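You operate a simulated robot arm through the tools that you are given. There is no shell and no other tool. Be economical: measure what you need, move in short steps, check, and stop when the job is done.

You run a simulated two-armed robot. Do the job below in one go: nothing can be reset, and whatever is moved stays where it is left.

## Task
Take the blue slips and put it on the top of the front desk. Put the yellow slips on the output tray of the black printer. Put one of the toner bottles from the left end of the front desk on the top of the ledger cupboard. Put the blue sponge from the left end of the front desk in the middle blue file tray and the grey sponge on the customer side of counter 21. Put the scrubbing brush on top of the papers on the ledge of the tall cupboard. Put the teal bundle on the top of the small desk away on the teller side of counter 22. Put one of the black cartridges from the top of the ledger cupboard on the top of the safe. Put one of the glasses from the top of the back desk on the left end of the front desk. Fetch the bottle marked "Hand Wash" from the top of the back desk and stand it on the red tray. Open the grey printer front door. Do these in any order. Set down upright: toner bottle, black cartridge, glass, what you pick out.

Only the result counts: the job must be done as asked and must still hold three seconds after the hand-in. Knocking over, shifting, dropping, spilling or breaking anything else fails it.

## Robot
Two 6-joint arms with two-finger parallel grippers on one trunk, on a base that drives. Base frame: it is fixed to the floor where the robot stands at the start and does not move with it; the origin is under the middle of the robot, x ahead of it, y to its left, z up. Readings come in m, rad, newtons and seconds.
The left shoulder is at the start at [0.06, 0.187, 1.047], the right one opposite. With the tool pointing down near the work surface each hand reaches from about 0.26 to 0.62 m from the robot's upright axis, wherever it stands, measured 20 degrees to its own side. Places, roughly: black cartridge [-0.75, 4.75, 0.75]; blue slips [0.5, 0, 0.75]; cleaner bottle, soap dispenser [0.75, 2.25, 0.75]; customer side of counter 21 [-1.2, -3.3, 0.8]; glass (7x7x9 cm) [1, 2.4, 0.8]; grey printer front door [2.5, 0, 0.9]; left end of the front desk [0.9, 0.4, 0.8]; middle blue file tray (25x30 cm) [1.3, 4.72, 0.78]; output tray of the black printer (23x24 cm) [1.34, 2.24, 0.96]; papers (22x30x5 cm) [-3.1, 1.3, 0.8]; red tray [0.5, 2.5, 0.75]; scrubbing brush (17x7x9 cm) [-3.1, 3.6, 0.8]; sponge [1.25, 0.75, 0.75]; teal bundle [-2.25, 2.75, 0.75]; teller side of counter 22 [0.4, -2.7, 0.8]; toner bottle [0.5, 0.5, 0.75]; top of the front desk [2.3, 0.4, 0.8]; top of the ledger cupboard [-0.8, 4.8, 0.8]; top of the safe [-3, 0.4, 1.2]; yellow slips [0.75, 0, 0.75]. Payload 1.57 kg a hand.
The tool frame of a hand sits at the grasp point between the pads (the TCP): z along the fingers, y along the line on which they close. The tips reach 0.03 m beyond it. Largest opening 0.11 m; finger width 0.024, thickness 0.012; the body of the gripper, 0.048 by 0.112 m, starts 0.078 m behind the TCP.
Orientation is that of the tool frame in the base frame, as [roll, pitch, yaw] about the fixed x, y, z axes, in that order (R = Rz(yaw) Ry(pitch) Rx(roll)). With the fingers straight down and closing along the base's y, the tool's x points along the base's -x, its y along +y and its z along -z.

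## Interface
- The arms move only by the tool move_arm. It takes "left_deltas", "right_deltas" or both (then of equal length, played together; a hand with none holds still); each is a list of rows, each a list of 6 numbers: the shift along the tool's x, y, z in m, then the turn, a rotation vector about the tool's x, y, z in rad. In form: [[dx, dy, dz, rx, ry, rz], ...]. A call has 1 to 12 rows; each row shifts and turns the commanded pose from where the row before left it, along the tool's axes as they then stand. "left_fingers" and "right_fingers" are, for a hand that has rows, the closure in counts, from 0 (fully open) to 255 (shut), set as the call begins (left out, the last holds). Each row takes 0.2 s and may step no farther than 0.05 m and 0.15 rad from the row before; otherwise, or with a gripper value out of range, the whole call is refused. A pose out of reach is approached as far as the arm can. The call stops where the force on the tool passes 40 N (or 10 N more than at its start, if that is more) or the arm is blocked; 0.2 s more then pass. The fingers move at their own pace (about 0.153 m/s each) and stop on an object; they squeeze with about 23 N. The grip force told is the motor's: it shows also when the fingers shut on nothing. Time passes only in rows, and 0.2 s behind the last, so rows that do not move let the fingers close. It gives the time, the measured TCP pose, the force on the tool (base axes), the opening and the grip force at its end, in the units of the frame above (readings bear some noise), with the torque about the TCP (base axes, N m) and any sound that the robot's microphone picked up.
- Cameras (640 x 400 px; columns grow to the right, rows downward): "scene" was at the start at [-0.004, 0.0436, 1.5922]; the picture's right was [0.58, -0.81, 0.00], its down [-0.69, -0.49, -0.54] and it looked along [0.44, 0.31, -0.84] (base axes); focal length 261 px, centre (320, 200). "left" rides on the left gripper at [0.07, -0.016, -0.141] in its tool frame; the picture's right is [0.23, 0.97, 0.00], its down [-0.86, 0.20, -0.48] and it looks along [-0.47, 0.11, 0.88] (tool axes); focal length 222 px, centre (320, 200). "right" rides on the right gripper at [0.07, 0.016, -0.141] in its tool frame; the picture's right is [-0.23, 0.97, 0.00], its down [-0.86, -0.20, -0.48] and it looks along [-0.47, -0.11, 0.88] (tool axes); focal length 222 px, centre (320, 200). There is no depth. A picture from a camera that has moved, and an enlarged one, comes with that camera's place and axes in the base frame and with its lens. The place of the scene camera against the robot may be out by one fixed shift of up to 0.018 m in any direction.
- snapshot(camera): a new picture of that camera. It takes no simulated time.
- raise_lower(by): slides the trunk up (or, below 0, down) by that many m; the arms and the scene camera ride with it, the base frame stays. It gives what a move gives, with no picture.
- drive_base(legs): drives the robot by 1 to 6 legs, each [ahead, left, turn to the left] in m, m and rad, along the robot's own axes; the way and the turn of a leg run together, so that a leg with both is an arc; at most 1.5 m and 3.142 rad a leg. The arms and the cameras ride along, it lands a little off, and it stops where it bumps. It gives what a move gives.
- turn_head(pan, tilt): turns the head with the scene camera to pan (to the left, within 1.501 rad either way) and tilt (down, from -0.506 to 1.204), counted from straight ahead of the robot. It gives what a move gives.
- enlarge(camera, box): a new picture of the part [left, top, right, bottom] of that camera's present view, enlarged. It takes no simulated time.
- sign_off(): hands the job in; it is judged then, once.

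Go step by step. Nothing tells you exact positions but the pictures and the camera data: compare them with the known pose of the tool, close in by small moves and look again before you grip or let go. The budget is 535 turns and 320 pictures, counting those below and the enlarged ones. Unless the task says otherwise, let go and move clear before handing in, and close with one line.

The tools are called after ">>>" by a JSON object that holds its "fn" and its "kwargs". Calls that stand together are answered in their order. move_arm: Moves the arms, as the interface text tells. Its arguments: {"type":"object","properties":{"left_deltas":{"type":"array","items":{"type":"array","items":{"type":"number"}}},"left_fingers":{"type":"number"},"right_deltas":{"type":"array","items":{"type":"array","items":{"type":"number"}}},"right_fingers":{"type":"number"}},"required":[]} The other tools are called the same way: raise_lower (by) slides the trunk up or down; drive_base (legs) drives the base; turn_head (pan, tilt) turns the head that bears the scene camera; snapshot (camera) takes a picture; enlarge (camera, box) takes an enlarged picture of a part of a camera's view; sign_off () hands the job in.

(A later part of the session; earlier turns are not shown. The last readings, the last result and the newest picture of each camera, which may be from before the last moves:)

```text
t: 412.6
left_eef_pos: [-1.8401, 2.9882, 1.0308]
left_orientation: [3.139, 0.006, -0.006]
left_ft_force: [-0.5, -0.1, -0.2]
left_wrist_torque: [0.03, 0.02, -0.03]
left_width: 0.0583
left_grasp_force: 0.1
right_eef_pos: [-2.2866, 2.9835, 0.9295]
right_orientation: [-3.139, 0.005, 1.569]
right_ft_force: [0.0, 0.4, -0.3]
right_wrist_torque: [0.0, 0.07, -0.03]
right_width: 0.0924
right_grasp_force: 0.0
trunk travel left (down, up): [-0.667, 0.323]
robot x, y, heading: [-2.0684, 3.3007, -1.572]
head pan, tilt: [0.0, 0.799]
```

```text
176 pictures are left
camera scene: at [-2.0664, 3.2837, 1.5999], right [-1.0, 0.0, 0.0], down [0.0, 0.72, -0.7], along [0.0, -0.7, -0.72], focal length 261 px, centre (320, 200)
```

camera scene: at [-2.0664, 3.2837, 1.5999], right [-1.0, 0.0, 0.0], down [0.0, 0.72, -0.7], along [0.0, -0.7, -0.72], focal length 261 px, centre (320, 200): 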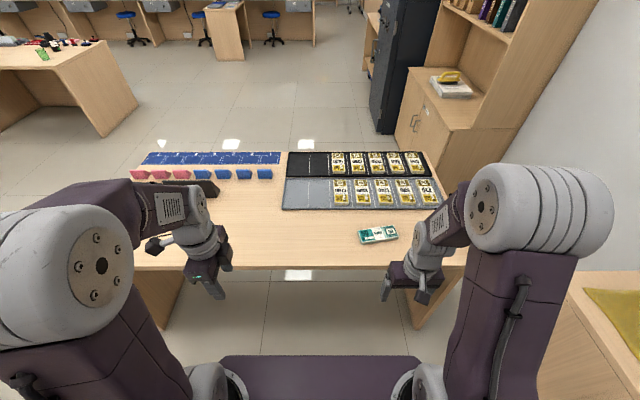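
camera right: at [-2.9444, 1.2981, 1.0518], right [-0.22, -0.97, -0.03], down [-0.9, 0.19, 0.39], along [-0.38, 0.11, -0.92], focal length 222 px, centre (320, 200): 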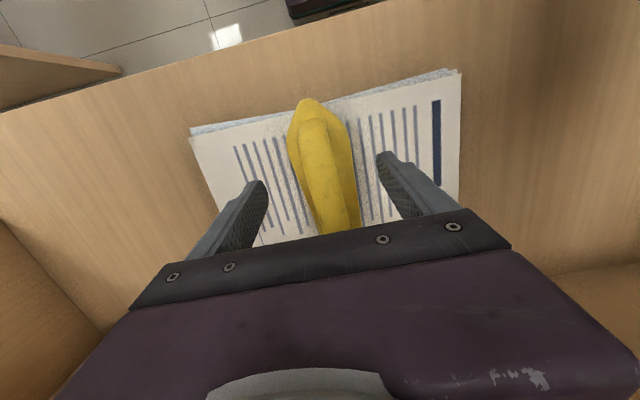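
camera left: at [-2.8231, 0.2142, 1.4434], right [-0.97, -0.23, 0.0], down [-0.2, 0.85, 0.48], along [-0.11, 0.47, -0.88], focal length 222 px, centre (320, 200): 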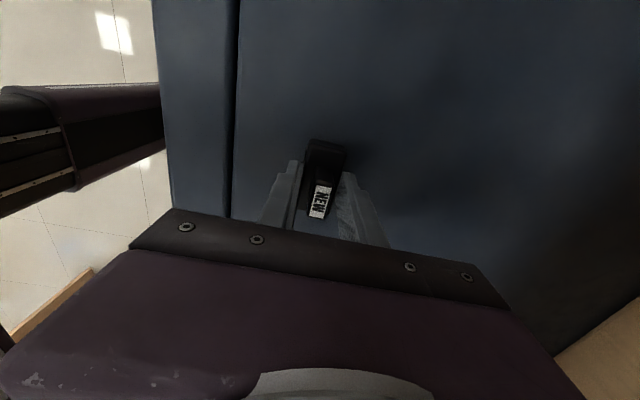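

The teal bundle is at about (-2.29, 2.68), long side along x; the left hand already closes along y. Shift the base so it comes under the left hand.

>>> {"fn": "drive_base", "kwargs": {"legs": [[0, -0.42, 0], [0.1, 0, 0]]}}

>>> {"fn": "move_arm", "kwargs": {"left_deltas": [[0, 0.04, 0.03, 0, 0, 0], [0, 0.04, 0.03, 0, 0, 0], [0, 0.04, 0.03, 0, 0, 0], [0, 0.04, 0.03, 0, 0, 0]], "left_fingers": 0}}

>>> {"fn": "snapshot", "kwargs": {"camera": "left"}}

```text
t: 416.0
left_eef_pos: [-2.2607, 2.8888, 1.0297]
left_orientation: [3.14, 0.006, 0.005]
left_ft_force: [-0.4, -0.3, 0.0]
left_wrist_torque: [0.01, 0.01, -0.01]
left_width: 0.058
left_grasp_force: 0.0
right_eef_pos: [-2.7062, 2.88, 0.9299]
right_orientation: [3.141, 0.007, 1.578]
right_ft_force: [0.2, 0.0, 0.2]
right_wrist_torque: [0.02, 0.02, -0.01]
right_width: 0.0927
right_grasp_force: 0.0
trunk travel left (down, up): [-0.667, 0.323]
robot x, y, heading: [-2.4913, 3.197, -1.57]
head pan, tilt: [0.0, 0.799]
```

```text
t: 417.0
left_eef_pos: [-2.259, 2.727, 0.9102]
left_orientation: [3.139, 0.003, 0.006]
left_ft_force: [0.3, -0.5, 0.1]
left_wrist_torque: [0.06, 0.0, -0.01]
left_width: 0.11
left_grasp_force: 0.1
right_eef_pos: [-2.7051, 2.8771, 0.9298]
right_orientation: [-3.139, 0.003, 1.576]
right_ft_force: [0.1, -0.5, -0.1]
right_wrist_torque: [-0.02, 0.01, -0.02]
right_width: 0.0927
right_grasp_force: 0.2
trunk travel left (down, up): [-0.667, 0.323]
robot x, y, heading: [-2.4888, 3.1976, -1.561]
head pan, tilt: [0.0, 0.799]
```

```text
175 pictures are left
camera left: at [-2.1867, 2.7441, 1.0517], right [0.23, -0.97, 0.0], down [-0.85, -0.2, 0.48], along [-0.47, -0.11, -0.88], focal length 222 px, centre (320, 200)
```

left: 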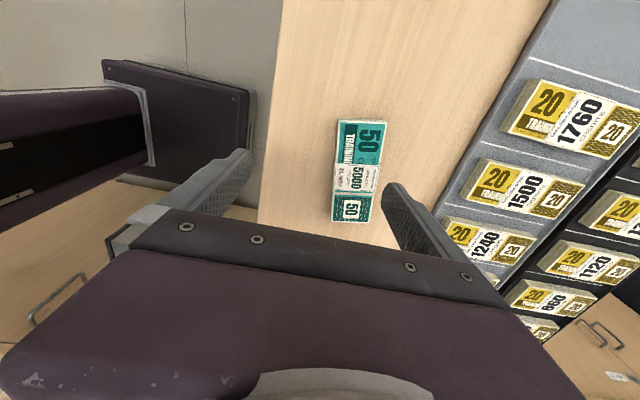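

>>> {"fn": "move_arm", "kwargs": {"left_deltas": [[-0.012, 0.03, 0.01, 0, 0, 0], [-0.011, 0.03, 0.02, 0, 0, 0], [0, 0, 0.02, 0, 0, -0.13], [0, 0, 0.02, 0, 0, -0.042]], "left_fingers": 58}}

>>> {"fn": "snapshot", "kwargs": {"camera": "left"}}

```text
t: 418.0
left_eef_pos: [-2.2821, 2.6676, 0.8402]
left_orientation: [-3.141, 0.006, 0.177]
left_ft_force: [-0.2, 0.4, 0.1]
left_wrist_torque: [0.01, 0.02, -0.04]
left_width: 0.085
left_grasp_force: 0.1
right_eef_pos: [-2.705, 2.8792, 0.9292]
right_orientation: [-3.139, 0.005, 1.578]
right_ft_force: [-0.3, -0.7, -0.3]
right_wrist_torque: [0.04, -0.02, 0.03]
right_width: 0.0927
right_grasp_force: 0.1
trunk travel left (down, up): [-0.667, 0.323]
robot x, y, heading: [-2.4843, 3.1994, -1.569]
head pan, tilt: [0.0, 0.799]
```

```text
174 pictures are left
camera left: at [-2.2146, 2.6967, 0.9828], right [0.4, -0.92, 0.0], down [-0.8, -0.35, 0.48], along [-0.44, -0.19, -0.88], focal length 222 px, centre (320, 200)
```

left: 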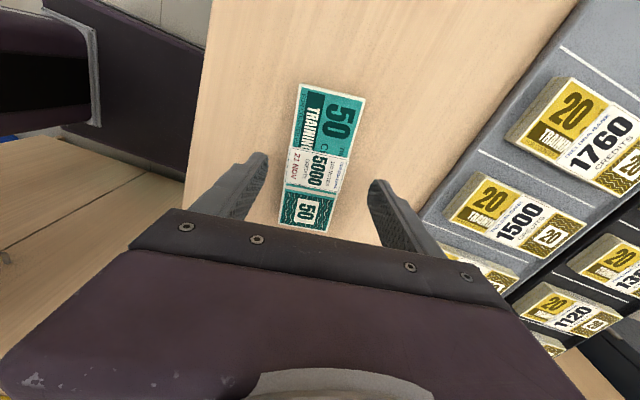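

>>> {"fn": "move_arm", "kwargs": {"left_deltas": [[0, 0, 0.03, 0, 0, 0], [0, 0, 0.02, 0, 0, 0], [0, 0, 0.004, 0, 0, 0]]}}

>>> {"fn": "move_arm", "kwargs": {"left_deltas": [[0, 0, 0, 0, 0, 0], [0, 0, 0, 0, 0, 0], [0, 0, 0, 0, 0, 0]], "left_fingers": 255}}

>>> {"fn": "move_arm", "kwargs": {"left_deltas": [[0, 0, -0.03, 0, 0, 0], [0, 0, -0.045, 0, 0, 0], [0, 0, -0.045, 0, 0, 0], [0, -0.04, 0, 0, 0, 0], [0, -0.04, 0, 0, 0, 0], [0, -0.04, 0, 0, 0, 0]]}}

>>> {"fn": "snapshot", "kwargs": {"camera": "left"}}

```text
t: 418.8
left_eef_pos: [-2.282, 2.6684, 0.7856]
left_orientation: [3.141, 0.005, 0.176]
left_ft_force: [-0.4, -0.6, -0.4]
left_wrist_torque: [0.01, -0.01, 0.03]
left_width: 0.0847
left_grasp_force: 0.0
right_eef_pos: [-2.706, 2.8801, 0.93]
right_orientation: [-3.141, 0.007, 1.578]
right_ft_force: [0.0, -0.4, 1.0]
right_wrist_torque: [0.02, 0.0, 0.03]
right_width: 0.0928
right_grasp_force: 0.0
trunk travel left (down, up): [-0.667, 0.323]
robot x, y, heading: [-2.4881, 3.1998, -1.571]
head pan, tilt: [0.0, 0.799]
```

```text
t: 419.6
left_eef_pos: [-2.2831, 2.669, 0.7861]
left_orientation: [3.14, 0.005, 0.177]
left_ft_force: [-0.2, -1.0, 0.5]
left_wrist_torque: [-0.01, -0.01, -0.02]
left_width: 0.0593
left_grasp_force: 23.2
right_eef_pos: [-2.7059, 2.8788, 0.9302]
right_orientation: [-3.14, 0.005, 1.578]
right_ft_force: [-0.6, -0.1, -0.2]
right_wrist_torque: [0.04, -0.02, 0.0]
right_width: 0.0928
right_grasp_force: 0.1
trunk travel left (down, up): [-0.667, 0.323]
robot x, y, heading: [-2.4888, 3.1975, -1.562]
head pan, tilt: [0.0, 0.799]
```

```text
t: 421.0
left_eef_pos: [-2.3017, 2.7894, 0.9094]
left_orientation: [3.139, 0.005, 0.177]
left_ft_force: [0.0, 0.5, -1.3]
left_wrist_torque: [0.0, -0.02, 0.01]
left_width: 0.0593
left_grasp_force: 23.1
right_eef_pos: [-2.7059, 2.8798, 0.9304]
right_orientation: [-3.141, 0.006, 1.58]
right_ft_force: [-0.4, 1.6, 0.7]
right_wrist_torque: [-0.01, -0.03, -0.02]
right_width: 0.0927
right_grasp_force: 0.1
trunk travel left (down, up): [-0.667, 0.323]
robot x, y, heading: [-2.4882, 3.1998, -1.567]
head pan, tilt: [0.0, 0.799]
```

```text
173 pictures are left
camera left: at [-2.2339, 2.8186, 1.0506], right [0.39, -0.92, 0.0], down [-0.8, -0.34, 0.48], along [-0.44, -0.19, -0.88], focal length 222 px, centre (320, 200)
```

left: 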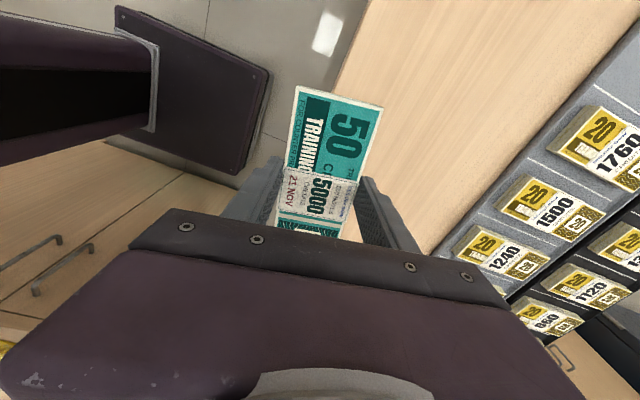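

Bundle gripped. Drive round to the front desk corridor for the grey sponge (right hand).

>>> {"fn": "drive_base", "kwargs": {"legs": [[-0.25, 0, 0], [0, 1.4, 0], [0, 0.65, 0], [1.2, 0, 0], [0.92, 0, 0]]}}

>>> {"fn": "turn_head", "kwargs": {"pan": 0.6, "tilt": 0.6}}

>>> {"fn": "snapshot", "kwargs": {"camera": "scene"}}

```text
t: 442.9
left_eef_pos: [-0.2675, 0.8776, 0.9071]
left_orientation: [3.14, 0.005, 0.158]
left_ft_force: [-0.3, 0.2, -1.3]
left_wrist_torque: [0.0, -0.01, -0.02]
left_width: 0.0594
left_grasp_force: 22.8
right_eef_pos: [-0.6708, 0.9762, 0.9302]
right_orientation: [-3.14, 0.005, 1.561]
right_ft_force: [-0.8, 0.4, 0.0]
right_wrist_torque: [0.03, 0.01, 0.03]
right_width: 0.0926
right_grasp_force: 0.1
trunk travel left (down, up): [-0.667, 0.323]
robot x, y, heading: [-0.4472, 1.2924, -1.589]
head pan, tilt: [0.0, 0.799]
```

```text
t: 443.9
left_eef_pos: [-0.2676, 0.8789, 0.9085]
left_orientation: [3.14, 0.007, 0.159]
left_ft_force: [0.0, 0.9, -1.0]
left_wrist_torque: [0.03, 0.01, 0.0]
left_width: 0.0594
left_grasp_force: 23.1
right_eef_pos: [-0.6706, 0.9772, 0.93]
right_orientation: [-3.139, 0.004, 1.561]
right_ft_force: [-0.2, -0.3, 0.4]
right_wrist_torque: [0.03, -0.03, -0.02]
right_width: 0.0927
right_grasp_force: 0.1
trunk travel left (down, up): [-0.667, 0.323]
robot x, y, heading: [-0.448, 1.2936, -1.583]
head pan, tilt: [0.6, 0.6]
```

```text
172 pictures are left
camera scene: at [-0.3981, 1.2828, 1.6167], right [-0.83, -0.55, 0.0], down [-0.31, 0.47, -0.82], along [0.46, -0.69, -0.57], focal length 261 px, centre (320, 200)
```

scene: 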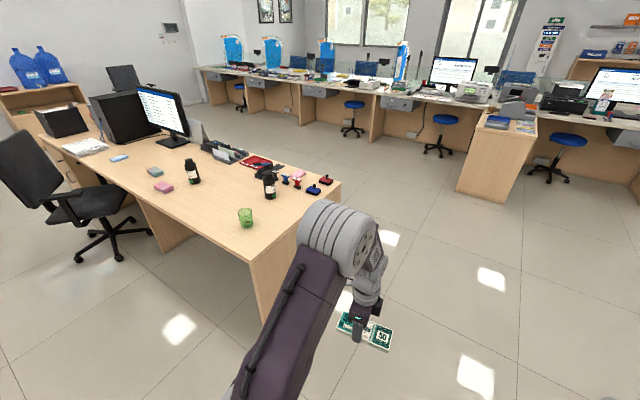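

>>> {"fn": "drive_base", "kwargs": {"legs": [[-0.03, 1.45, 0.013], [0, 0.46, 0]]}}

>>> {"fn": "snapshot", "kwargs": {"camera": "right"}}

```text
t: 453.5
left_eef_pos: [1.6518, 0.8679, 0.908]
left_orientation: [3.14, 0.007, 0.148]
left_ft_force: [-0.2, 0.1, -1.5]
left_wrist_torque: [0.02, 0.0, -0.03]
left_width: 0.0595
left_grasp_force: 23.1
right_eef_pos: [1.2503, 0.9707, 0.9296]
right_orientation: [-3.141, 0.007, 1.549]
right_ft_force: [-0.7, -0.1, 0.0]
right_wrist_torque: [0.0, 0.01, 0.0]
right_width: 0.0926
right_grasp_force: 0.1
trunk travel left (down, up): [-0.667, 0.323]
robot x, y, heading: [1.4768, 1.2862, -1.594]
head pan, tilt: [0.6, 0.6]
```

```text
171 pictures are left
camera right: at [1.2681, 1.0392, 1.0712], right [0.97, -0.25, 0.0], down [-0.22, -0.85, 0.48], along [-0.12, -0.47, -0.88], focal length 222 px, centre (320, 200)
```

right: 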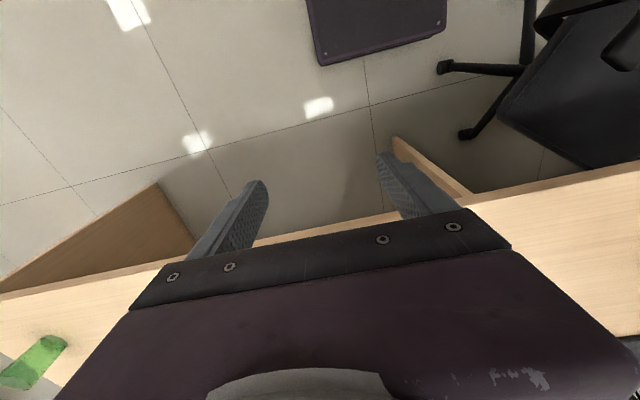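

>>> {"fn": "drive_base", "kwargs": {"legs": [[0.17, 0, 0.022]]}}

>>> {"fn": "move_arm", "kwargs": {"right_deltas": [[-0.02, 0.04, 0.0, 0, 0, 0], [-0.03, 0.04, 0, 0, 0, 0], [-0.03, 0.03, 0, 0, 0, 0], [-0.02, 0.03, 0, 0, 0, 0]]}}

>>> {"fn": "snapshot", "kwargs": {"camera": "right"}}

>>> {"fn": "turn_head", "kwargs": {"pan": 0.0, "tilt": 0.9}}

>>> {"fn": "snapshot", "kwargs": {"camera": "scene"}}

```text
t: 455.0
left_eef_pos: [1.6581, 0.7013, 0.9093]
left_orientation: [3.14, 0.006, 0.169]
left_ft_force: [-0.8, 0.0, -1.3]
left_wrist_torque: [-0.01, 0.0, 0.0]
left_width: 0.0594
left_grasp_force: 22.4
right_eef_pos: [1.2549, 0.7944, 0.9293]
right_orientation: [-3.14, 0.006, 1.568]
right_ft_force: [0.2, 0.0, 0.2]
right_wrist_torque: [-0.03, -0.01, 0.01]
right_width: 0.0929
right_grasp_force: 0.0
trunk travel left (down, up): [-0.667, 0.323]
robot x, y, heading: [1.4745, 1.1125, -1.577]
head pan, tilt: [0.6, 0.6]
```

```text
t: 456.0
left_eef_pos: [1.6585, 0.7008, 0.9071]
left_orientation: [-3.14, 0.004, 0.167]
left_ft_force: [0.5, 0.1, -1.2]
left_wrist_torque: [0.01, 0.04, 0.04]
left_width: 0.0597
left_grasp_force: 22.6
right_eef_pos: [1.3946, 0.6952, 0.9311]
right_orientation: [-3.14, 0.005, 1.568]
right_ft_force: [-0.1, -0.4, -0.2]
right_wrist_torque: [-0.01, 0.01, 0.02]
right_width: 0.0925
right_grasp_force: 0.0
trunk travel left (down, up): [-0.667, 0.323]
robot x, y, heading: [1.4739, 1.1135, -1.574]
head pan, tilt: [0.6, 0.6]
```

```text
170 pictures are left
camera right: at [1.4121, 0.7646, 1.072], right [0.97, -0.23, 0.0], down [-0.2, -0.85, 0.48], along [-0.11, -0.47, -0.88], focal length 222 px, centre (320, 200)
```

right: 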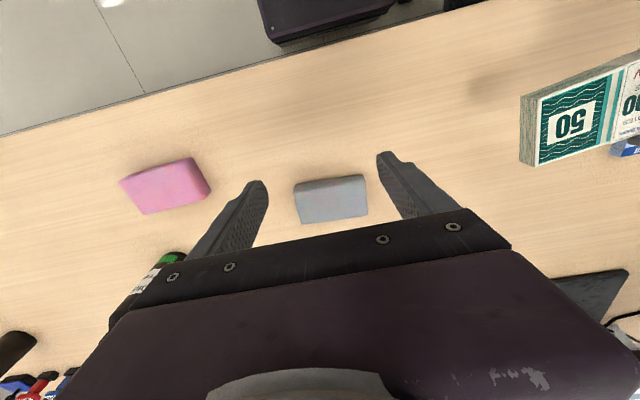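

```text
t: 457.0
left_eef_pos: [1.6577, 0.7001, 0.9092]
left_orientation: [3.139, 0.005, 0.168]
left_ft_force: [0.4, 0.3, -1.3]
left_wrist_torque: [0.01, -0.03, 0.0]
left_width: 0.0594
left_grasp_force: 22.5
right_eef_pos: [1.3936, 0.6958, 0.9307]
right_orientation: [-3.141, 0.006, 1.57]
right_ft_force: [0.5, -0.1, 0.1]
right_wrist_torque: [0.02, 0.01, -0.04]
right_width: 0.0927
right_grasp_force: 0.2
trunk travel left (down, up): [-0.667, 0.323]
robot x, y, heading: [1.4763, 1.1112, -1.569]
head pan, tilt: [0.0, 0.901]
```

```text
169 pictures are left
camera scene: at [1.4743, 1.1004, 1.592], right [-1.0, 0.0, 0.0], down [0.0, 0.78, -0.62], along [0.0, -0.62, -0.78], focal length 261 px, centre (320, 200)
```

scene: 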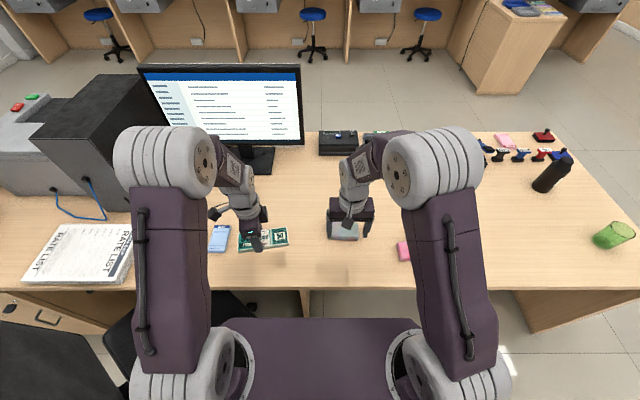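

Grey sponge at (1.393, 0.602), long along x. Turn the right hand 90° and move over it.

>>> {"fn": "move_arm", "kwargs": {"right_deltas": [[0, 0, 0, 0, 0, -0.15], [0, 0, 0, 0, 0, -0.15], [0, 0, 0, 0, 0, -0.15], [0, 0, 0, 0, 0, -0.15], [0, 0, 0, 0, 0, -0.15], [0, 0, 0, 0, 0, -0.15], [0, 0, 0, 0, 0, -0.15], [0, 0, 0, 0, 0, -0.15], [0, 0, 0, 0, 0, -0.15], [0, 0, 0, 0, 0, -0.14]], "right_fingers": 20}}

>>> {"fn": "snapshot", "kwargs": {"camera": "right"}}

```text
t: 459.2
left_eef_pos: [1.6574, 0.7006, 0.9081]
left_orientation: [3.139, 0.006, 0.17]
left_ft_force: [0.5, -0.6, -1.3]
left_wrist_torque: [-0.06, -0.01, 0.05]
left_width: 0.0593
left_grasp_force: 22.9
right_eef_pos: [1.394, 0.6955, 0.931]
right_orientation: [-3.135, 0.0, 3.061]
right_ft_force: [0.2, -0.6, -0.1]
right_wrist_torque: [0.0, -0.03, 0.01]
right_width: 0.1011
right_grasp_force: 0.0
trunk travel left (down, up): [-0.667, 0.323]
robot x, y, heading: [1.4751, 1.1083, -1.577]
head pan, tilt: [0.0, 0.901]
```

```text
168 pictures are left
camera right: at [1.327, 0.7159, 1.0724], right [0.3, 0.95, -0.01], down [0.84, -0.26, 0.48], along [0.45, -0.15, -0.88], focal length 222 px, centre (320, 200)
```

right: 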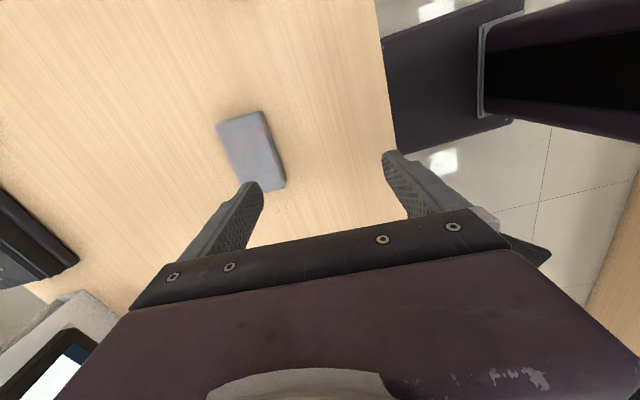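

>>> {"fn": "move_arm", "kwargs": {"right_deltas": [[0, -0.048, 0, 0, 0, 0], [0, -0.048, 0.01, 0, 0, 0], [0, 0, 0.04, 0, 0, 0], [0, 0, 0.03, 0, 0, 0]]}}

>>> {"fn": "snapshot", "kwargs": {"camera": "right"}}

```text
t: 460.2
left_eef_pos: [1.6575, 0.6996, 0.9074]
left_orientation: [3.141, 0.007, 0.169]
left_ft_force: [0.3, -0.8, -0.6]
left_wrist_torque: [-0.03, -0.02, 0.0]
left_width: 0.0594
left_grasp_force: 24.0
right_eef_pos: [1.3879, 0.5975, 0.8496]
right_orientation: [-3.135, -0.001, 3.059]
right_ft_force: [-1.1, -0.7, 0.2]
right_wrist_torque: [0.03, 0.0, -0.03]
right_width: 0.1016
right_grasp_force: 0.0
trunk travel left (down, up): [-0.667, 0.323]
robot x, y, heading: [1.475, 1.1143, -1.572]
head pan, tilt: [0.0, 0.901]
```

```text
167 pictures are left
camera right: at [1.3196, 0.6197, 0.9918], right [0.31, 0.95, -0.01], down [0.84, -0.27, 0.48], along [0.45, -0.15, -0.88], focal length 222 px, centre (320, 200)
```

right: 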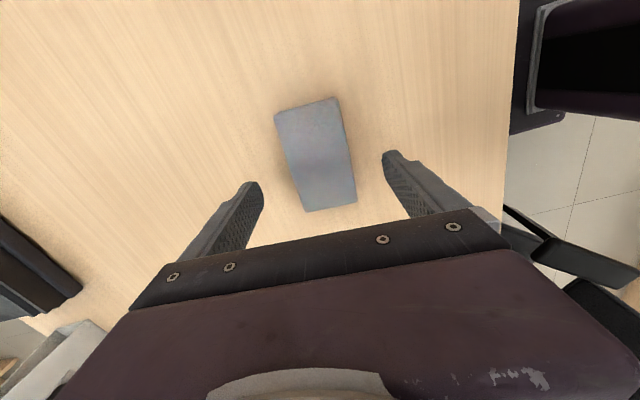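

>>> {"fn": "move_arm", "kwargs": {"right_deltas": [[0, 0, 0.03, 0, 0, 0], [0, 0, 0.022, 0, 0, 0], [0, 0, 0.006, 0, 0, 0]]}}

>>> {"fn": "move_arm", "kwargs": {"right_deltas": [[0, 0, 0, 0, 0, 0], [0, 0, 0, 0, 0, 0], [0, 0, 0, 0, 0, 0]], "right_fingers": 255}}

>>> {"fn": "move_arm", "kwargs": {"right_deltas": [[0, 0, -0.03, 0, 0, 0], [0, 0, -0.045, 0, 0, 0], [0, 0, -0.045, 0, 0, 0], [0, 0.04, 0, 0, 0, 0], [0, 0.04, 0, 0, 0, 0], [0, 0.04, 0, 0, 0, 0]]}}

>>> {"fn": "snapshot", "kwargs": {"camera": "right"}}

```text
t: 461.0
left_eef_pos: [1.6577, 0.7001, 0.909]
left_orientation: [3.14, 0.005, 0.169]
left_ft_force: [-0.4, 0.5, -0.8]
left_wrist_torque: [0.0, 0.0, -0.03]
left_width: 0.0593
left_grasp_force: 23.1
right_eef_pos: [1.3856, 0.5983, 0.7923]
right_orientation: [-3.135, 0.0, 3.059]
right_ft_force: [0.0, 0.2, -0.3]
right_wrist_torque: [0.02, 0.02, -0.01]
right_width: 0.1012
right_grasp_force: 0.1
trunk travel left (down, up): [-0.667, 0.323]
robot x, y, heading: [1.473, 1.1111, -1.573]
head pan, tilt: [0.0, 0.901]
```

```text
t: 461.8
left_eef_pos: [1.6579, 0.7006, 0.9081]
left_orientation: [3.139, 0.006, 0.169]
left_ft_force: [-0.5, 0.1, -1.0]
left_wrist_torque: [0.04, -0.01, 0.03]
left_width: 0.0591
left_grasp_force: 22.6
right_eef_pos: [1.3864, 0.598, 0.7921]
right_orientation: [-3.136, -0.001, 3.059]
right_ft_force: [-0.5, -0.1, 0.1]
right_wrist_torque: [0.01, -0.04, -0.01]
right_width: 0.0629
right_grasp_force: 22.6
trunk travel left (down, up): [-0.667, 0.323]
robot x, y, heading: [1.4748, 1.1148, -1.573]
head pan, tilt: [0.0, 0.901]
```

```text
t: 463.2
left_eef_pos: [1.6577, 0.7007, 0.9088]
left_orientation: [3.139, 0.005, 0.17]
left_ft_force: [-0.6, 1.6, -1.1]
left_wrist_torque: [-0.05, -0.03, 0.01]
left_width: 0.0594
left_grasp_force: 23.5
right_eef_pos: [1.3949, 0.7188, 0.9139]
right_orientation: [-3.136, 0.001, 3.06]
right_ft_force: [-0.4, -0.2, -0.9]
right_wrist_torque: [-0.03, -0.01, 0.01]
right_width: 0.063
right_grasp_force: 23.2
trunk travel left (down, up): [-0.667, 0.323]
robot x, y, heading: [1.4741, 1.11, -1.572]
head pan, tilt: [0.0, 0.901]
```

```text
166 pictures are left
camera right: at [1.3281, 0.7418, 1.0553], right [0.31, 0.95, -0.01], down [0.84, -0.27, 0.48], along [0.45, -0.15, -0.88], focal length 222 px, centre (320, 200)
```

right: 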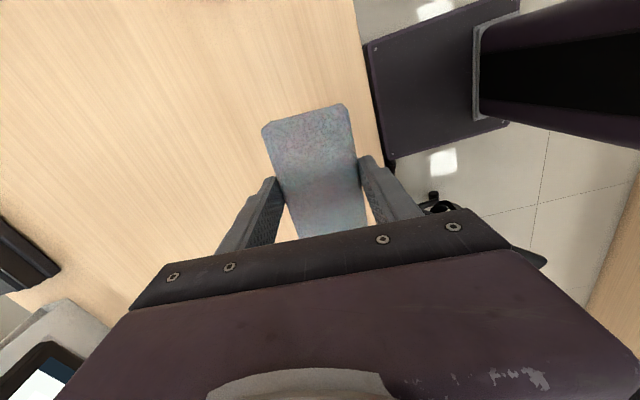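

Both in hand. Drive to the teller counters and look.

>>> {"fn": "drive_base", "kwargs": {"legs": [[-0.2, 0, 0], [0, -1.45, 0], [0, -0.5, 0], [1.4, 0, 0], [1.4, 0, 0]]}}

>>> {"fn": "turn_head", "kwargs": {"pan": 0.0, "tilt": 0.5}}

>>> {"fn": "snapshot", "kwargs": {"camera": "scene"}}

```text
t: 487.0
left_eef_pos: [-0.2774, -1.8517, 0.9081]
left_orientation: [3.14, 0.005, 0.182]
left_ft_force: [-0.6, -0.4, -0.3]
left_wrist_torque: [0.05, -0.03, -0.02]
left_width: 0.0594
left_grasp_force: 23.0
right_eef_pos: [-0.5393, -1.8363, 0.9121]
right_orientation: [-3.137, 0.002, 3.073]
right_ft_force: [0.5, -0.2, 0.0]
right_wrist_torque: [0.04, 0.01, 0.0]
right_width: 0.0627
right_grasp_force: 23.3
trunk travel left (down, up): [-0.667, 0.323]
robot x, y, heading: [-0.4655, -1.4441, -1.56]
head pan, tilt: [0.0, 0.901]
stopped in leg 5: the robot was blocked; the commanded pose is now the measured one
```

```text
t: 487.8
left_eef_pos: [-0.2774, -1.8517, 0.9083]
left_orientation: [3.14, 0.004, 0.182]
left_ft_force: [0.0, 0.1, -2.1]
left_wrist_torque: [0.01, 0.0, 0.03]
left_width: 0.0595
left_grasp_force: 23.1
right_eef_pos: [-0.5404, -1.8367, 0.9128]
right_orientation: [-3.134, 0.0, 3.072]
right_ft_force: [0.8, 0.6, -0.7]
right_wrist_torque: [-0.01, -0.01, 0.01]
right_width: 0.0629
right_grasp_force: 22.6
trunk travel left (down, up): [-0.667, 0.323]
robot x, y, heading: [-0.4674, -1.4406, -1.559]
head pan, tilt: [0.0, 0.499]
```

```text
165 pictures are left
camera scene: at [-0.4664, -1.4691, 1.6258], right [-1.0, -0.01, 0.0], down [0.0, 0.48, -0.88], along [0.01, -0.88, -0.48], focal length 261 px, centre (320, 200)
```

scene: 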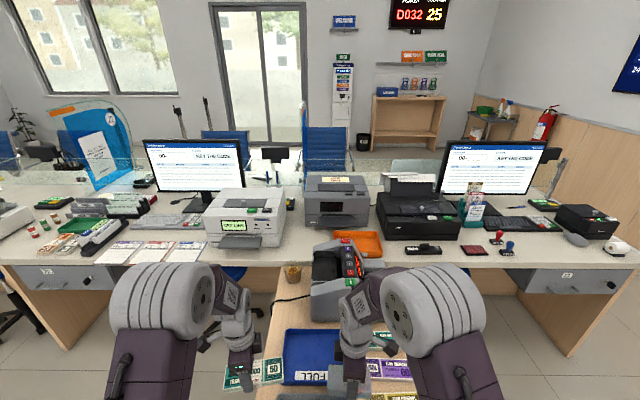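

The base met the return desk; back off and move over to counter 22 (x≈0.4), then look.

>>> {"fn": "drive_base", "kwargs": {"legs": [[-0.2, 0, 0], [0, 0.87, -0.01]]}}

>>> {"fn": "turn_head", "kwargs": {"pan": 0.0, "tilt": 0.55}}

>>> {"fn": "snapshot", "kwargs": {"camera": "scene"}}

```text
t: 493.6
left_eef_pos: [0.5869, -1.6457, 0.9078]
left_orientation: [3.141, 0.005, 0.172]
left_ft_force: [0.3, -0.3, -1.2]
left_wrist_torque: [0.0, -0.03, -0.03]
left_width: 0.0592
left_grasp_force: 23.0
right_eef_pos: [0.3235, -1.6272, 0.9137]
right_orientation: [-3.134, 0.001, 3.062]
right_ft_force: [-0.1, 0.3, -0.8]
right_wrist_torque: [-0.03, 0.01, -0.03]
right_width: 0.0627
right_grasp_force: 22.8
trunk travel left (down, up): [-0.667, 0.323]
robot x, y, heading: [0.3987, -1.2334, -1.572]
head pan, tilt: [0.0, 0.499]
```

```text
t: 494.3
left_eef_pos: [0.5862, -1.6454, 0.908]
left_orientation: [3.139, 0.004, 0.172]
left_ft_force: [0.7, 0.1, -0.5]
left_wrist_torque: [0.01, 0.03, 0.0]
left_width: 0.0594
left_grasp_force: 22.9
right_eef_pos: [0.3236, -1.6278, 0.9138]
right_orientation: [-3.135, -0.002, 3.064]
right_ft_force: [-0.2, -0.1, -0.2]
right_wrist_torque: [0.0, -0.05, 0.0]
right_width: 0.063
right_grasp_force: 22.4
trunk travel left (down, up): [-0.667, 0.323]
robot x, y, heading: [0.4002, -1.2323, -1.571]
head pan, tilt: [0.0, 0.55]
```

```text
164 pictures are left
camera scene: at [0.4012, -1.2601, 1.6213], right [-1.0, 0.0, 0.0], down [0.0, 0.52, -0.85], along [0.0, -0.85, -0.52], focal length 261 px, centre (320, 200)
```

scene: 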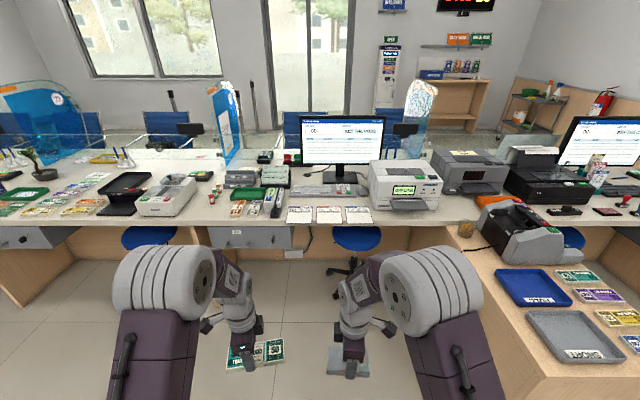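

>>> {"fn": "enlarge", "kwargs": {"camera": "scene", "box": [100, 130, 300, 260]}}

>>> {"fn": "enlarge", "kwargs": {"camera": "scene", "box": [270, 130, 470, 260]}}

>>> {"fn": "enlarge", "kwargs": {"camera": "scene", "box": [440, 120, 640, 250]}}

```text
3.08 times, centred on (200, 195) of scene
camera zoom: at [0.4012, -1.2601, 1.6213], right [-1.0, 0.0, 0.0], down [0.0, 0.52, -0.85], along [0.0, -0.85, -0.52], focal length 804 px, centre (689, 215)
```

zoom: 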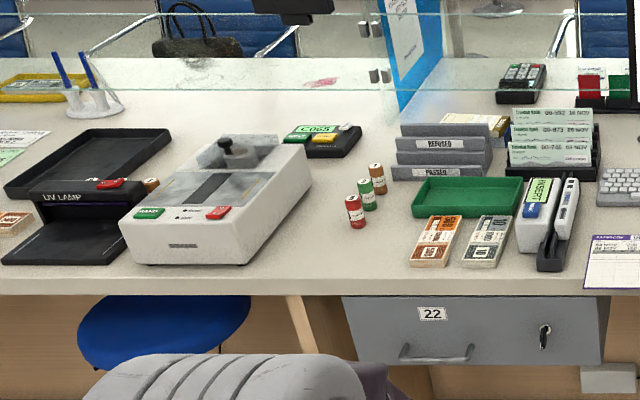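

```text
3.08 times, centred on (370, 195) of scene
camera zoom: at [0.4012, -1.2601, 1.6213], right [-1.0, 0.0, 0.0], down [0.0, 0.52, -0.85], along [0.0, -0.85, -0.52], focal length 804 px, centre (166, 215)
```

zoom: 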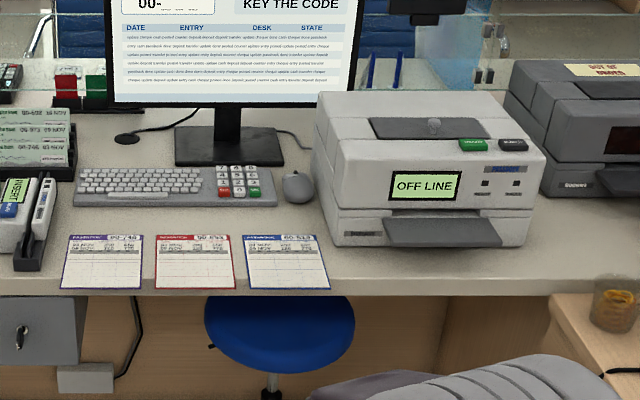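

```text
3.08 times, centred on (540, 185) of scene
camera zoom: at [0.4012, -1.2601, 1.6213], right [-1.0, 0.0, 0.0], down [0.0, 0.52, -0.85], along [0.0, -0.85, -0.52], focal length 804 px, centre (-357, 246)
```

zoom: 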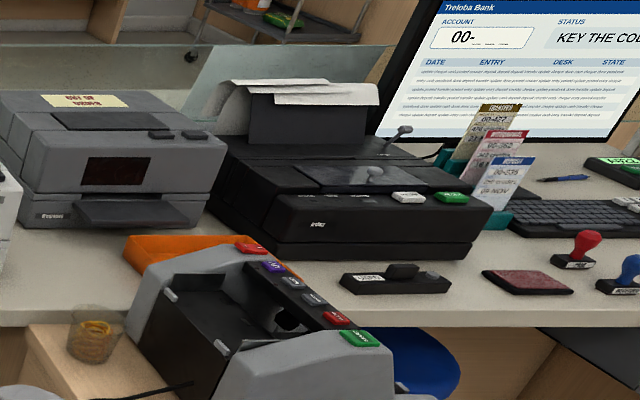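

The spot between the note machine and the coin rolls, in front (x≈1.0, y≈-2.5) beside drawer 22, looks free. Drive there and look closer.

>>> {"fn": "drive_base", "kwargs": {"legs": [[0, 0.45, 0], [0.5, 0, 0]]}}

>>> {"fn": "turn_head", "kwargs": {"pan": 0.2, "tilt": 0.75}}

>>> {"fn": "snapshot", "kwargs": {"camera": "scene"}}

>>> {"fn": "enlarge", "kwargs": {"camera": "scene", "box": [170, 100, 410, 260]}}

```text
t: 499.5
left_eef_pos: [1.0346, -2.1472, 0.9089]
left_orientation: [3.141, 0.006, 0.17]
left_ft_force: [-0.1, 0.5, -0.1]
left_wrist_torque: [-0.02, 0.02, -0.01]
left_width: 0.0596
left_grasp_force: 23.2
right_eef_pos: [0.7718, -2.1294, 0.9135]
right_orientation: [-3.134, 0.001, 3.062]
right_ft_force: [0.2, -0.5, 0.1]
right_wrist_torque: [-0.03, 0.01, 0.0]
right_width: 0.0628
right_grasp_force: 23.5
trunk travel left (down, up): [-0.667, 0.323]
robot x, y, heading: [0.8538, -1.7329, -1.568]
head pan, tilt: [0.0, 0.55]
```

```text
t: 500.3
left_eef_pos: [1.0342, -2.1466, 0.9079]
left_orientation: [3.141, 0.004, 0.17]
left_ft_force: [0.3, -0.2, -0.9]
left_wrist_torque: [0.01, -0.03, 0.0]
left_width: 0.0592
left_grasp_force: 23.1
right_eef_pos: [0.771, -2.1283, 0.9143]
right_orientation: [-3.138, 0.0, 3.06]
right_ft_force: [-0.2, 1.0, 0.2]
right_wrist_torque: [0.01, -0.02, -0.03]
right_width: 0.0629
right_grasp_force: 23.6
trunk travel left (down, up): [-0.667, 0.323]
robot x, y, heading: [0.8537, -1.7315, -1.566]
head pan, tilt: [0.201, 0.75]
```

```text
160 pictures are left
camera scene: at [0.8663, -1.753, 1.6039], right [-0.98, -0.2, 0.0], down [-0.13, 0.67, -0.73], along [0.14, -0.72, -0.68], focal length 261 px, centre (320, 200)
```

scene: 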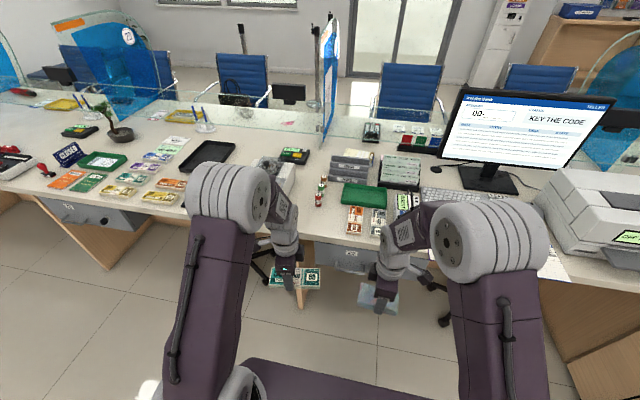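

```text
2.50 times, centred on (290, 180) of scene
camera zoom: at [0.8663, -1.753, 1.6039], right [-0.98, -0.2, 0.0], down [-0.13, 0.67, -0.73], along [0.14, -0.72, -0.68], focal length 653 px, centre (395, 250)
```

zoom: 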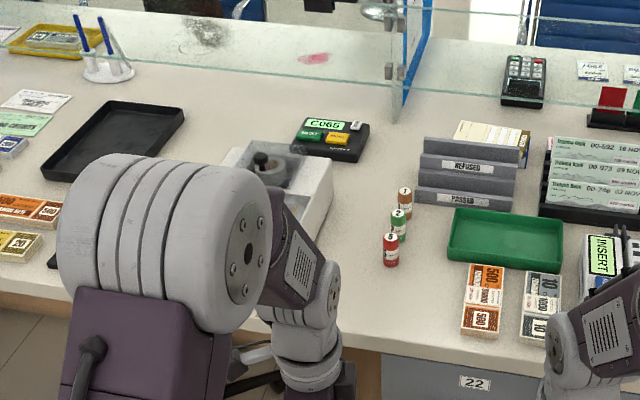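

There's an 18 cm gap between the note bundles and the white machine, front of the coin rolls. I rotate the teal bundle to lie along y and move in.

>>> {"fn": "move_arm", "kwargs": {"left_deltas": [[0, 0, 0, 0, 0, -0.14], [0, 0, 0, 0, 0, -0.14], [0, 0, 0, 0, 0, -0.14], [0, 0, 0, 0, 0, -0.14], [0, 0, 0, 0, 0, -0.14], [0, 0, 0, 0, 0, -0.14], [0, 0, 0, 0, 0, -0.14], [0, 0, 0, 0, 0, -0.14], [0, 0, 0, 0, 0, -0.14], [0, 0, 0, 0, 0, -0.14]]}}

>>> {"fn": "drive_base", "kwargs": {"legs": [[0.25, 0, 0]]}}

>>> {"fn": "snapshot", "kwargs": {"camera": "left"}}

```text
t: 502.5
left_eef_pos: [1.0344, -2.1466, 0.9083]
left_orientation: [-3.135, 0.001, 1.573]
left_ft_force: [-0.6, 0.3, -0.8]
left_wrist_torque: [0.04, -0.01, 0.02]
left_width: 0.0596
left_grasp_force: 23.2
right_eef_pos: [0.7717, -2.1274, 0.9139]
right_orientation: [-3.134, 0.001, 3.061]
right_ft_force: [0.7, 0.6, -0.3]
right_wrist_torque: [0.02, 0.01, 0.0]
right_width: 0.0628
right_grasp_force: 22.7
trunk travel left (down, up): [-0.667, 0.323]
robot x, y, heading: [0.8495, -1.735, -1.57]
head pan, tilt: [0.201, 0.75]
```

```text
t: 504.3
left_eef_pos: [1.0333, -2.393, 0.9093]
left_orientation: [-3.136, 0.001, 1.568]
left_ft_force: [1.2, 0.1, -1.1]
left_wrist_torque: [0.01, -0.01, -0.02]
left_width: 0.0594
left_grasp_force: 22.8
right_eef_pos: [0.7709, -2.3735, 0.9141]
right_orientation: [-3.134, 0.0, 3.06]
right_ft_force: [-0.8, 0.6, -0.1]
right_wrist_torque: [0.01, -0.03, 0.0]
right_width: 0.063
right_grasp_force: 22.7
trunk travel left (down, up): [-0.667, 0.323]
robot x, y, heading: [0.8523, -1.9815, -1.572]
head pan, tilt: [0.201, 0.75]
```

```text
158 pictures are left
camera left: at [1.0198, -2.3223, 1.0508], right [0.97, 0.23, -0.01], down [0.2, -0.85, 0.48], along [0.1, -0.47, -0.88], focal length 222 px, centre (320, 200)
```

left: 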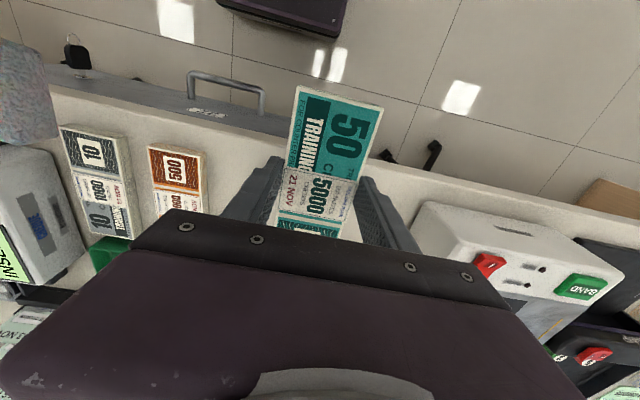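

>>> {"fn": "move_arm", "kwargs": {"left_deltas": [[-0.03, -0.02, 0, 0, 0, 0], [-0.035, -0.02, 0, 0, 0, 0], [-0.037, -0.008, 0, 0, 0, 0], [0, 0, 0.03, 0, 0, 0]]}}

>>> {"fn": "snapshot", "kwargs": {"camera": "left"}}

>>> {"fn": "enlarge", "kwargs": {"camera": "scene", "box": [200, 150, 440, 310]}}

```text
t: 505.3
left_eef_pos: [0.9854, -2.4948, 0.8787]
left_orientation: [-3.136, 0.003, 1.569]
left_ft_force: [-0.6, -0.8, -1.7]
left_wrist_torque: [0.01, 0.0, 0.02]
left_width: 0.0592
left_grasp_force: 22.6
right_eef_pos: [0.7709, -2.3749, 0.9143]
right_orientation: [-3.136, 0.0, 3.061]
right_ft_force: [0.6, 0.9, -2.0]
right_wrist_torque: [-0.01, 0.0, -0.03]
right_width: 0.0629
right_grasp_force: 22.6
trunk travel left (down, up): [-0.667, 0.323]
robot x, y, heading: [0.8488, -1.9783, -1.572]
head pan, tilt: [0.201, 0.75]
```

```text
157 pictures are left
camera left: at [0.9719, -2.4247, 1.0207], right [0.97, 0.23, -0.01], down [0.2, -0.85, 0.48], along [0.1, -0.47, -0.88], focal length 222 px, centre (320, 200)
```

left: 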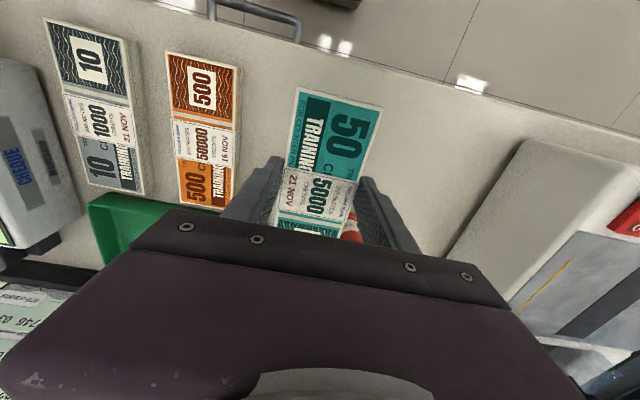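

```text
2.50 times, centred on (320, 230) of scene
camera zoom: at [0.8662, -1.9995, 1.6039], right [-0.98, -0.2, 0.0], down [-0.14, 0.67, -0.73], along [0.14, -0.72, -0.68], focal length 653 px, centre (320, 125)
```

zoom: 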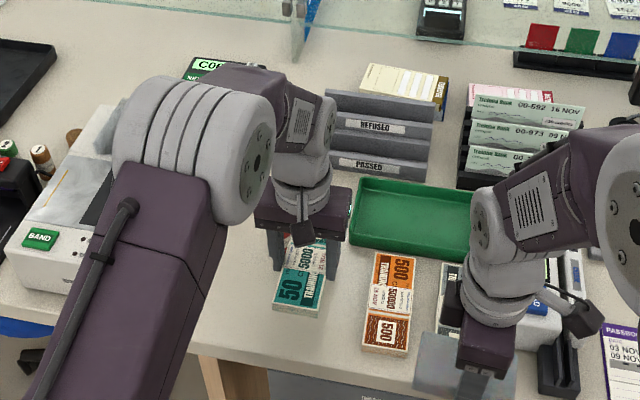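

A coin roll stands close at (1.035, -2.56); shift the bundle 2 cm away from it before lowering.

>>> {"fn": "move_arm", "kwargs": {"left_deltas": [[0.006, -0.022, 0, 0, 0, 0], [0, 0, 0.035, 0, 0, 0], [0, 0, 0.03, 0, 0, 0]]}}

>>> {"fn": "snapshot", "kwargs": {"camera": "left"}}

```text
t: 506.1
left_eef_pos: [0.9627, -2.4881, 0.8157]
left_orientation: [-3.137, 0.006, 1.57]
left_ft_force: [2.5, -0.3, 4.5]
left_wrist_torque: [0.28, -0.09, -0.13]
left_width: 0.0597
left_grasp_force: 22.9
right_eef_pos: [0.7717, -2.3741, 0.9147]
right_orientation: [-3.133, 0.001, 3.061]
right_ft_force: [0.1, 0.3, 0.7]
right_wrist_torque: [0.0, 0.0, -0.02]
right_width: 0.0625
right_grasp_force: 23.4
trunk travel left (down, up): [-0.667, 0.323]
robot x, y, heading: [0.851, -1.9809, -1.572]
head pan, tilt: [0.201, 0.75]
```

```text
155 pictures are left
camera left: at [0.9501, -2.4171, 0.9585], right [0.97, 0.23, -0.01], down [0.2, -0.85, 0.48], along [0.1, -0.47, -0.88], focal length 222 px, centre (320, 200)
```

left: 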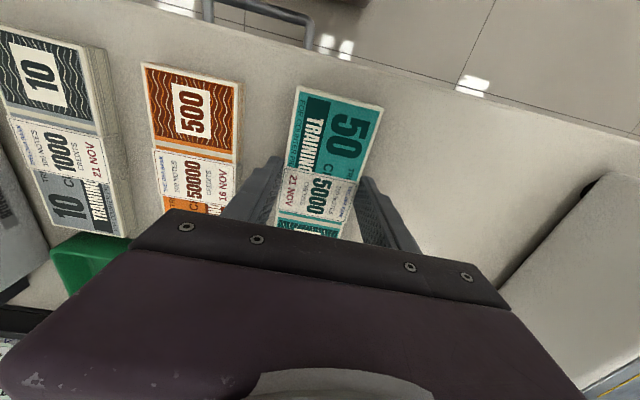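

Counter top is ~0.78; contact made. Settle 2 mm, open only slightly, and rise.

>>> {"fn": "move_arm", "kwargs": {"left_deltas": [[0, 0, 0.002, 0, 0, 0]]}}

>>> {"fn": "move_arm", "kwargs": {"left_deltas": [[0, 0, 0, 0, 0, 0], [0, 0, 0, 0, 0, 0]], "left_fingers": 102}}

>>> {"fn": "move_arm", "kwargs": {"left_deltas": [[0, 0, -0.02, 0, 0, 0], [0, 0, -0.04, 0, 0, 0], [0, 0, -0.045, 0, 0, 0], [0.03, 0, -0.02, 0, 0, 0], [0.04, 0.01, 0, 0, 0, 0], [0.04, 0.01, 0, 0, 0, 0]]}}

>>> {"fn": "snapshot", "kwargs": {"camera": "left"}}

```text
t: 506.5
left_eef_pos: [0.9634, -2.4883, 0.8167]
left_orientation: [-3.137, 0.006, 1.568]
left_ft_force: [2.9, 0.9, 18.7]
left_wrist_torque: [-0.05, -0.18, -0.03]
left_width: 0.0595
left_grasp_force: 22.8
right_eef_pos: [0.7713, -2.374, 0.9152]
right_orientation: [-3.134, 0.001, 3.059]
right_ft_force: [0.1, -0.2, -0.5]
right_wrist_torque: [-0.01, 0.04, -0.03]
right_width: 0.0626
right_grasp_force: 23.2
trunk travel left (down, up): [-0.667, 0.323]
robot x, y, heading: [0.8494, -1.981, -1.573]
head pan, tilt: [0.201, 0.75]
```

```text
t: 507.1
left_eef_pos: [0.9639, -2.4879, 0.8139]
left_orientation: [-3.137, 0.002, 1.568]
left_ft_force: [0.6, -0.2, 0.3]
left_wrist_torque: [0.01, 0.0, 0.02]
left_width: 0.0662
left_grasp_force: 0.1
right_eef_pos: [0.7718, -2.3735, 0.9135]
right_orientation: [-3.137, 0.002, 3.061]
right_ft_force: [-0.6, 0.3, 0.3]
right_wrist_torque: [0.01, 0.05, 0.04]
right_width: 0.0628
right_grasp_force: 23.1
trunk travel left (down, up): [-0.667, 0.323]
robot x, y, heading: [0.8536, -1.9808, -1.575]
head pan, tilt: [0.201, 0.75]
```

```text
t: 508.5
left_eef_pos: [0.9852, -2.3777, 0.9377]
left_orientation: [-3.135, 0.003, 1.57]
left_ft_force: [-0.2, 0.0, 0.0]
left_wrist_torque: [-0.05, 0.05, -0.03]
left_width: 0.0662
left_grasp_force: 0.0
right_eef_pos: [0.7725, -2.3741, 0.9139]
right_orientation: [-3.134, -0.001, 3.061]
right_ft_force: [-0.2, -1.0, -0.3]
right_wrist_torque: [0.0, -0.03, -0.01]
right_width: 0.0628
right_grasp_force: 23.3
trunk travel left (down, up): [-0.667, 0.323]
robot x, y, heading: [0.8498, -1.9814, -1.573]
head pan, tilt: [0.201, 0.75]
```

```text
154 pictures are left
camera left: at [0.9708, -2.3071, 1.0803], right [0.97, 0.23, -0.01], down [0.2, -0.85, 0.48], along [0.1, -0.47, -0.88], focal length 222 px, centre (320, 200)
```

left: 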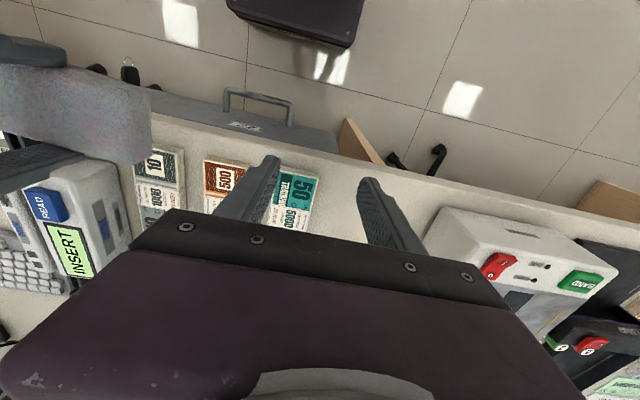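

Bundle placed. The grey sponge must go on the customer side of counter 21, beyond the glass, so I need a way round. Back off and look toward the counter's right end.

>>> {"fn": "drive_base", "kwargs": {"legs": [[-0.7, 0, 0], [0, -1.45, 0], [0, -1.0, 0]]}}

>>> {"fn": "turn_head", "kwargs": {"pan": 0.0, "tilt": 0.4}}

>>> {"fn": "snapshot", "kwargs": {"camera": "scene"}}

```text
t: 523.7
left_eef_pos: [-1.4327, -1.7028, 0.9381]
left_orientation: [-3.136, 0.002, 1.56]
left_ft_force: [-0.6, 0.6, -0.1]
left_wrist_torque: [0.0, 0.0, -0.01]
left_width: 0.0661
left_grasp_force: 0.0
right_eef_pos: [-1.6465, -1.6979, 0.9143]
right_orientation: [-3.134, 0.002, 3.052]
right_ft_force: [-0.2, 0.0, -0.2]
right_wrist_torque: [-0.02, -0.01, 0.0]
right_width: 0.0628
right_grasp_force: 23.1
trunk travel left (down, up): [-0.667, 0.323]
robot x, y, heading: [-1.5633, -1.3063, -1.579]
head pan, tilt: [0.201, 0.75]
```

```text
t: 524.5
left_eef_pos: [-1.4332, -1.7029, 0.9387]
left_orientation: [-3.137, 0.001, 1.562]
left_ft_force: [0.7, -0.8, 0.1]
left_wrist_torque: [-0.04, 0.02, -0.01]
left_width: 0.0658
left_grasp_force: 0.1
right_eef_pos: [-1.6457, -1.6977, 0.9138]
right_orientation: [-3.133, 0.0, 3.052]
right_ft_force: [0.9, -0.6, -0.3]
right_wrist_torque: [-0.03, 0.01, -0.01]
right_width: 0.0629
right_grasp_force: 22.8
trunk travel left (down, up): [-0.667, 0.323]
robot x, y, heading: [-1.5665, -1.3043, -1.579]
head pan, tilt: [0.0, 0.4]
```

```text
153 pictures are left
camera scene: at [-1.5652, -1.3338, 1.6349], right [-1.0, 0.01, 0.0], down [0.0, 0.39, -0.92], along [-0.01, -0.92, -0.39], focal length 261 px, centre (320, 200)
```

scene: 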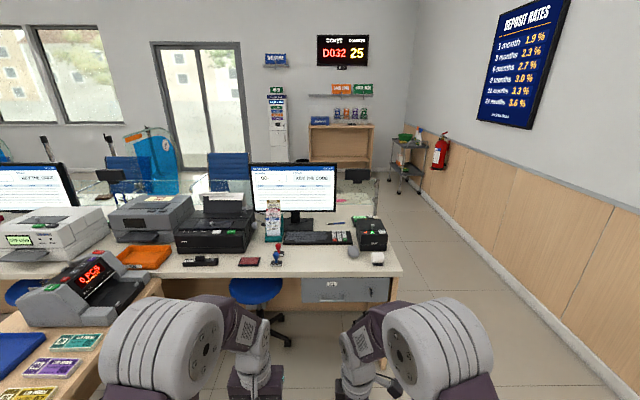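

There is a 1.5 m passage between the counter end (x≈-2.0) and the wall. Drive through and look at the customer side.

>>> {"fn": "drive_base", "kwargs": {"legs": [[0, -1.15, 0.008], [1.4, 0, 0], [0.7, 0, 0]]}}

>>> {"fn": "turn_head", "kwargs": {"pan": 1.1, "tilt": 0.45}}

>>> {"fn": "snapshot", "kwargs": {"camera": "scene"}}

```text
t: 529.5
left_eef_pos: [-2.4627, -1.7085, 0.9387]
left_orientation: [-3.136, 0.005, 1.507]
left_ft_force: [0.4, -0.9, 0.3]
left_wrist_torque: [0.03, -0.03, -0.01]
left_width: 0.0662
left_grasp_force: 0.0
right_eef_pos: [-2.6751, -1.6913, 0.9133]
right_orientation: [-3.136, 0.001, 2.999]
right_ft_force: [0.2, -0.6, -1.3]
right_wrist_torque: [0.01, 0.03, 0.0]
right_width: 0.0626
right_grasp_force: 23.0
trunk travel left (down, up): [-0.667, 0.323]
robot x, y, heading: [-2.5686, -1.3012, -1.632]
head pan, tilt: [0.0, 0.4]
stopped in leg 1: the robot was blocked; the commanded pose is now the measured one
```

```text
t: 530.8
left_eef_pos: [-2.4619, -1.7086, 0.9389]
left_orientation: [-3.136, 0.004, 1.507]
left_ft_force: [0.7, 0.5, 0.4]
left_wrist_torque: [0.0, 0.03, -0.03]
left_width: 0.0661
left_grasp_force: 0.1
right_eef_pos: [-2.6749, -1.6916, 0.9149]
right_orientation: [-3.136, 0.0, 2.997]
right_ft_force: [0.3, -0.8, -0.5]
right_wrist_torque: [-0.01, -0.03, 0.0]
right_width: 0.0625
right_grasp_force: 22.4
trunk travel left (down, up): [-0.667, 0.323]
robot x, y, heading: [-2.5669, -1.303, -1.638]
head pan, tilt: [1.1, 0.45]
```

```text
152 pictures are left
camera scene: at [-2.4893, -1.2871, 1.6303], right [-0.51, -0.86, 0.0], down [-0.37, 0.22, -0.9], along [0.77, -0.46, -0.44], focal length 261 px, centre (320, 200)
```

scene: 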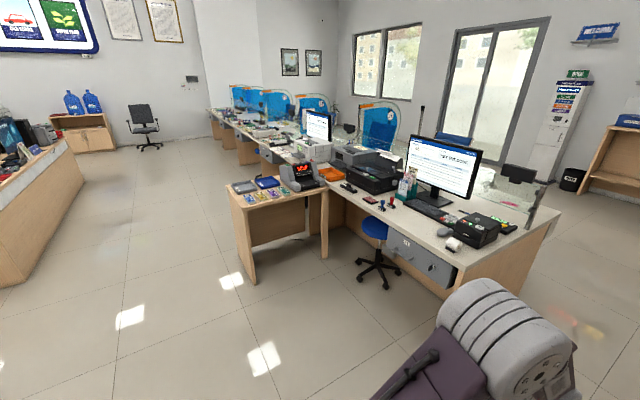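

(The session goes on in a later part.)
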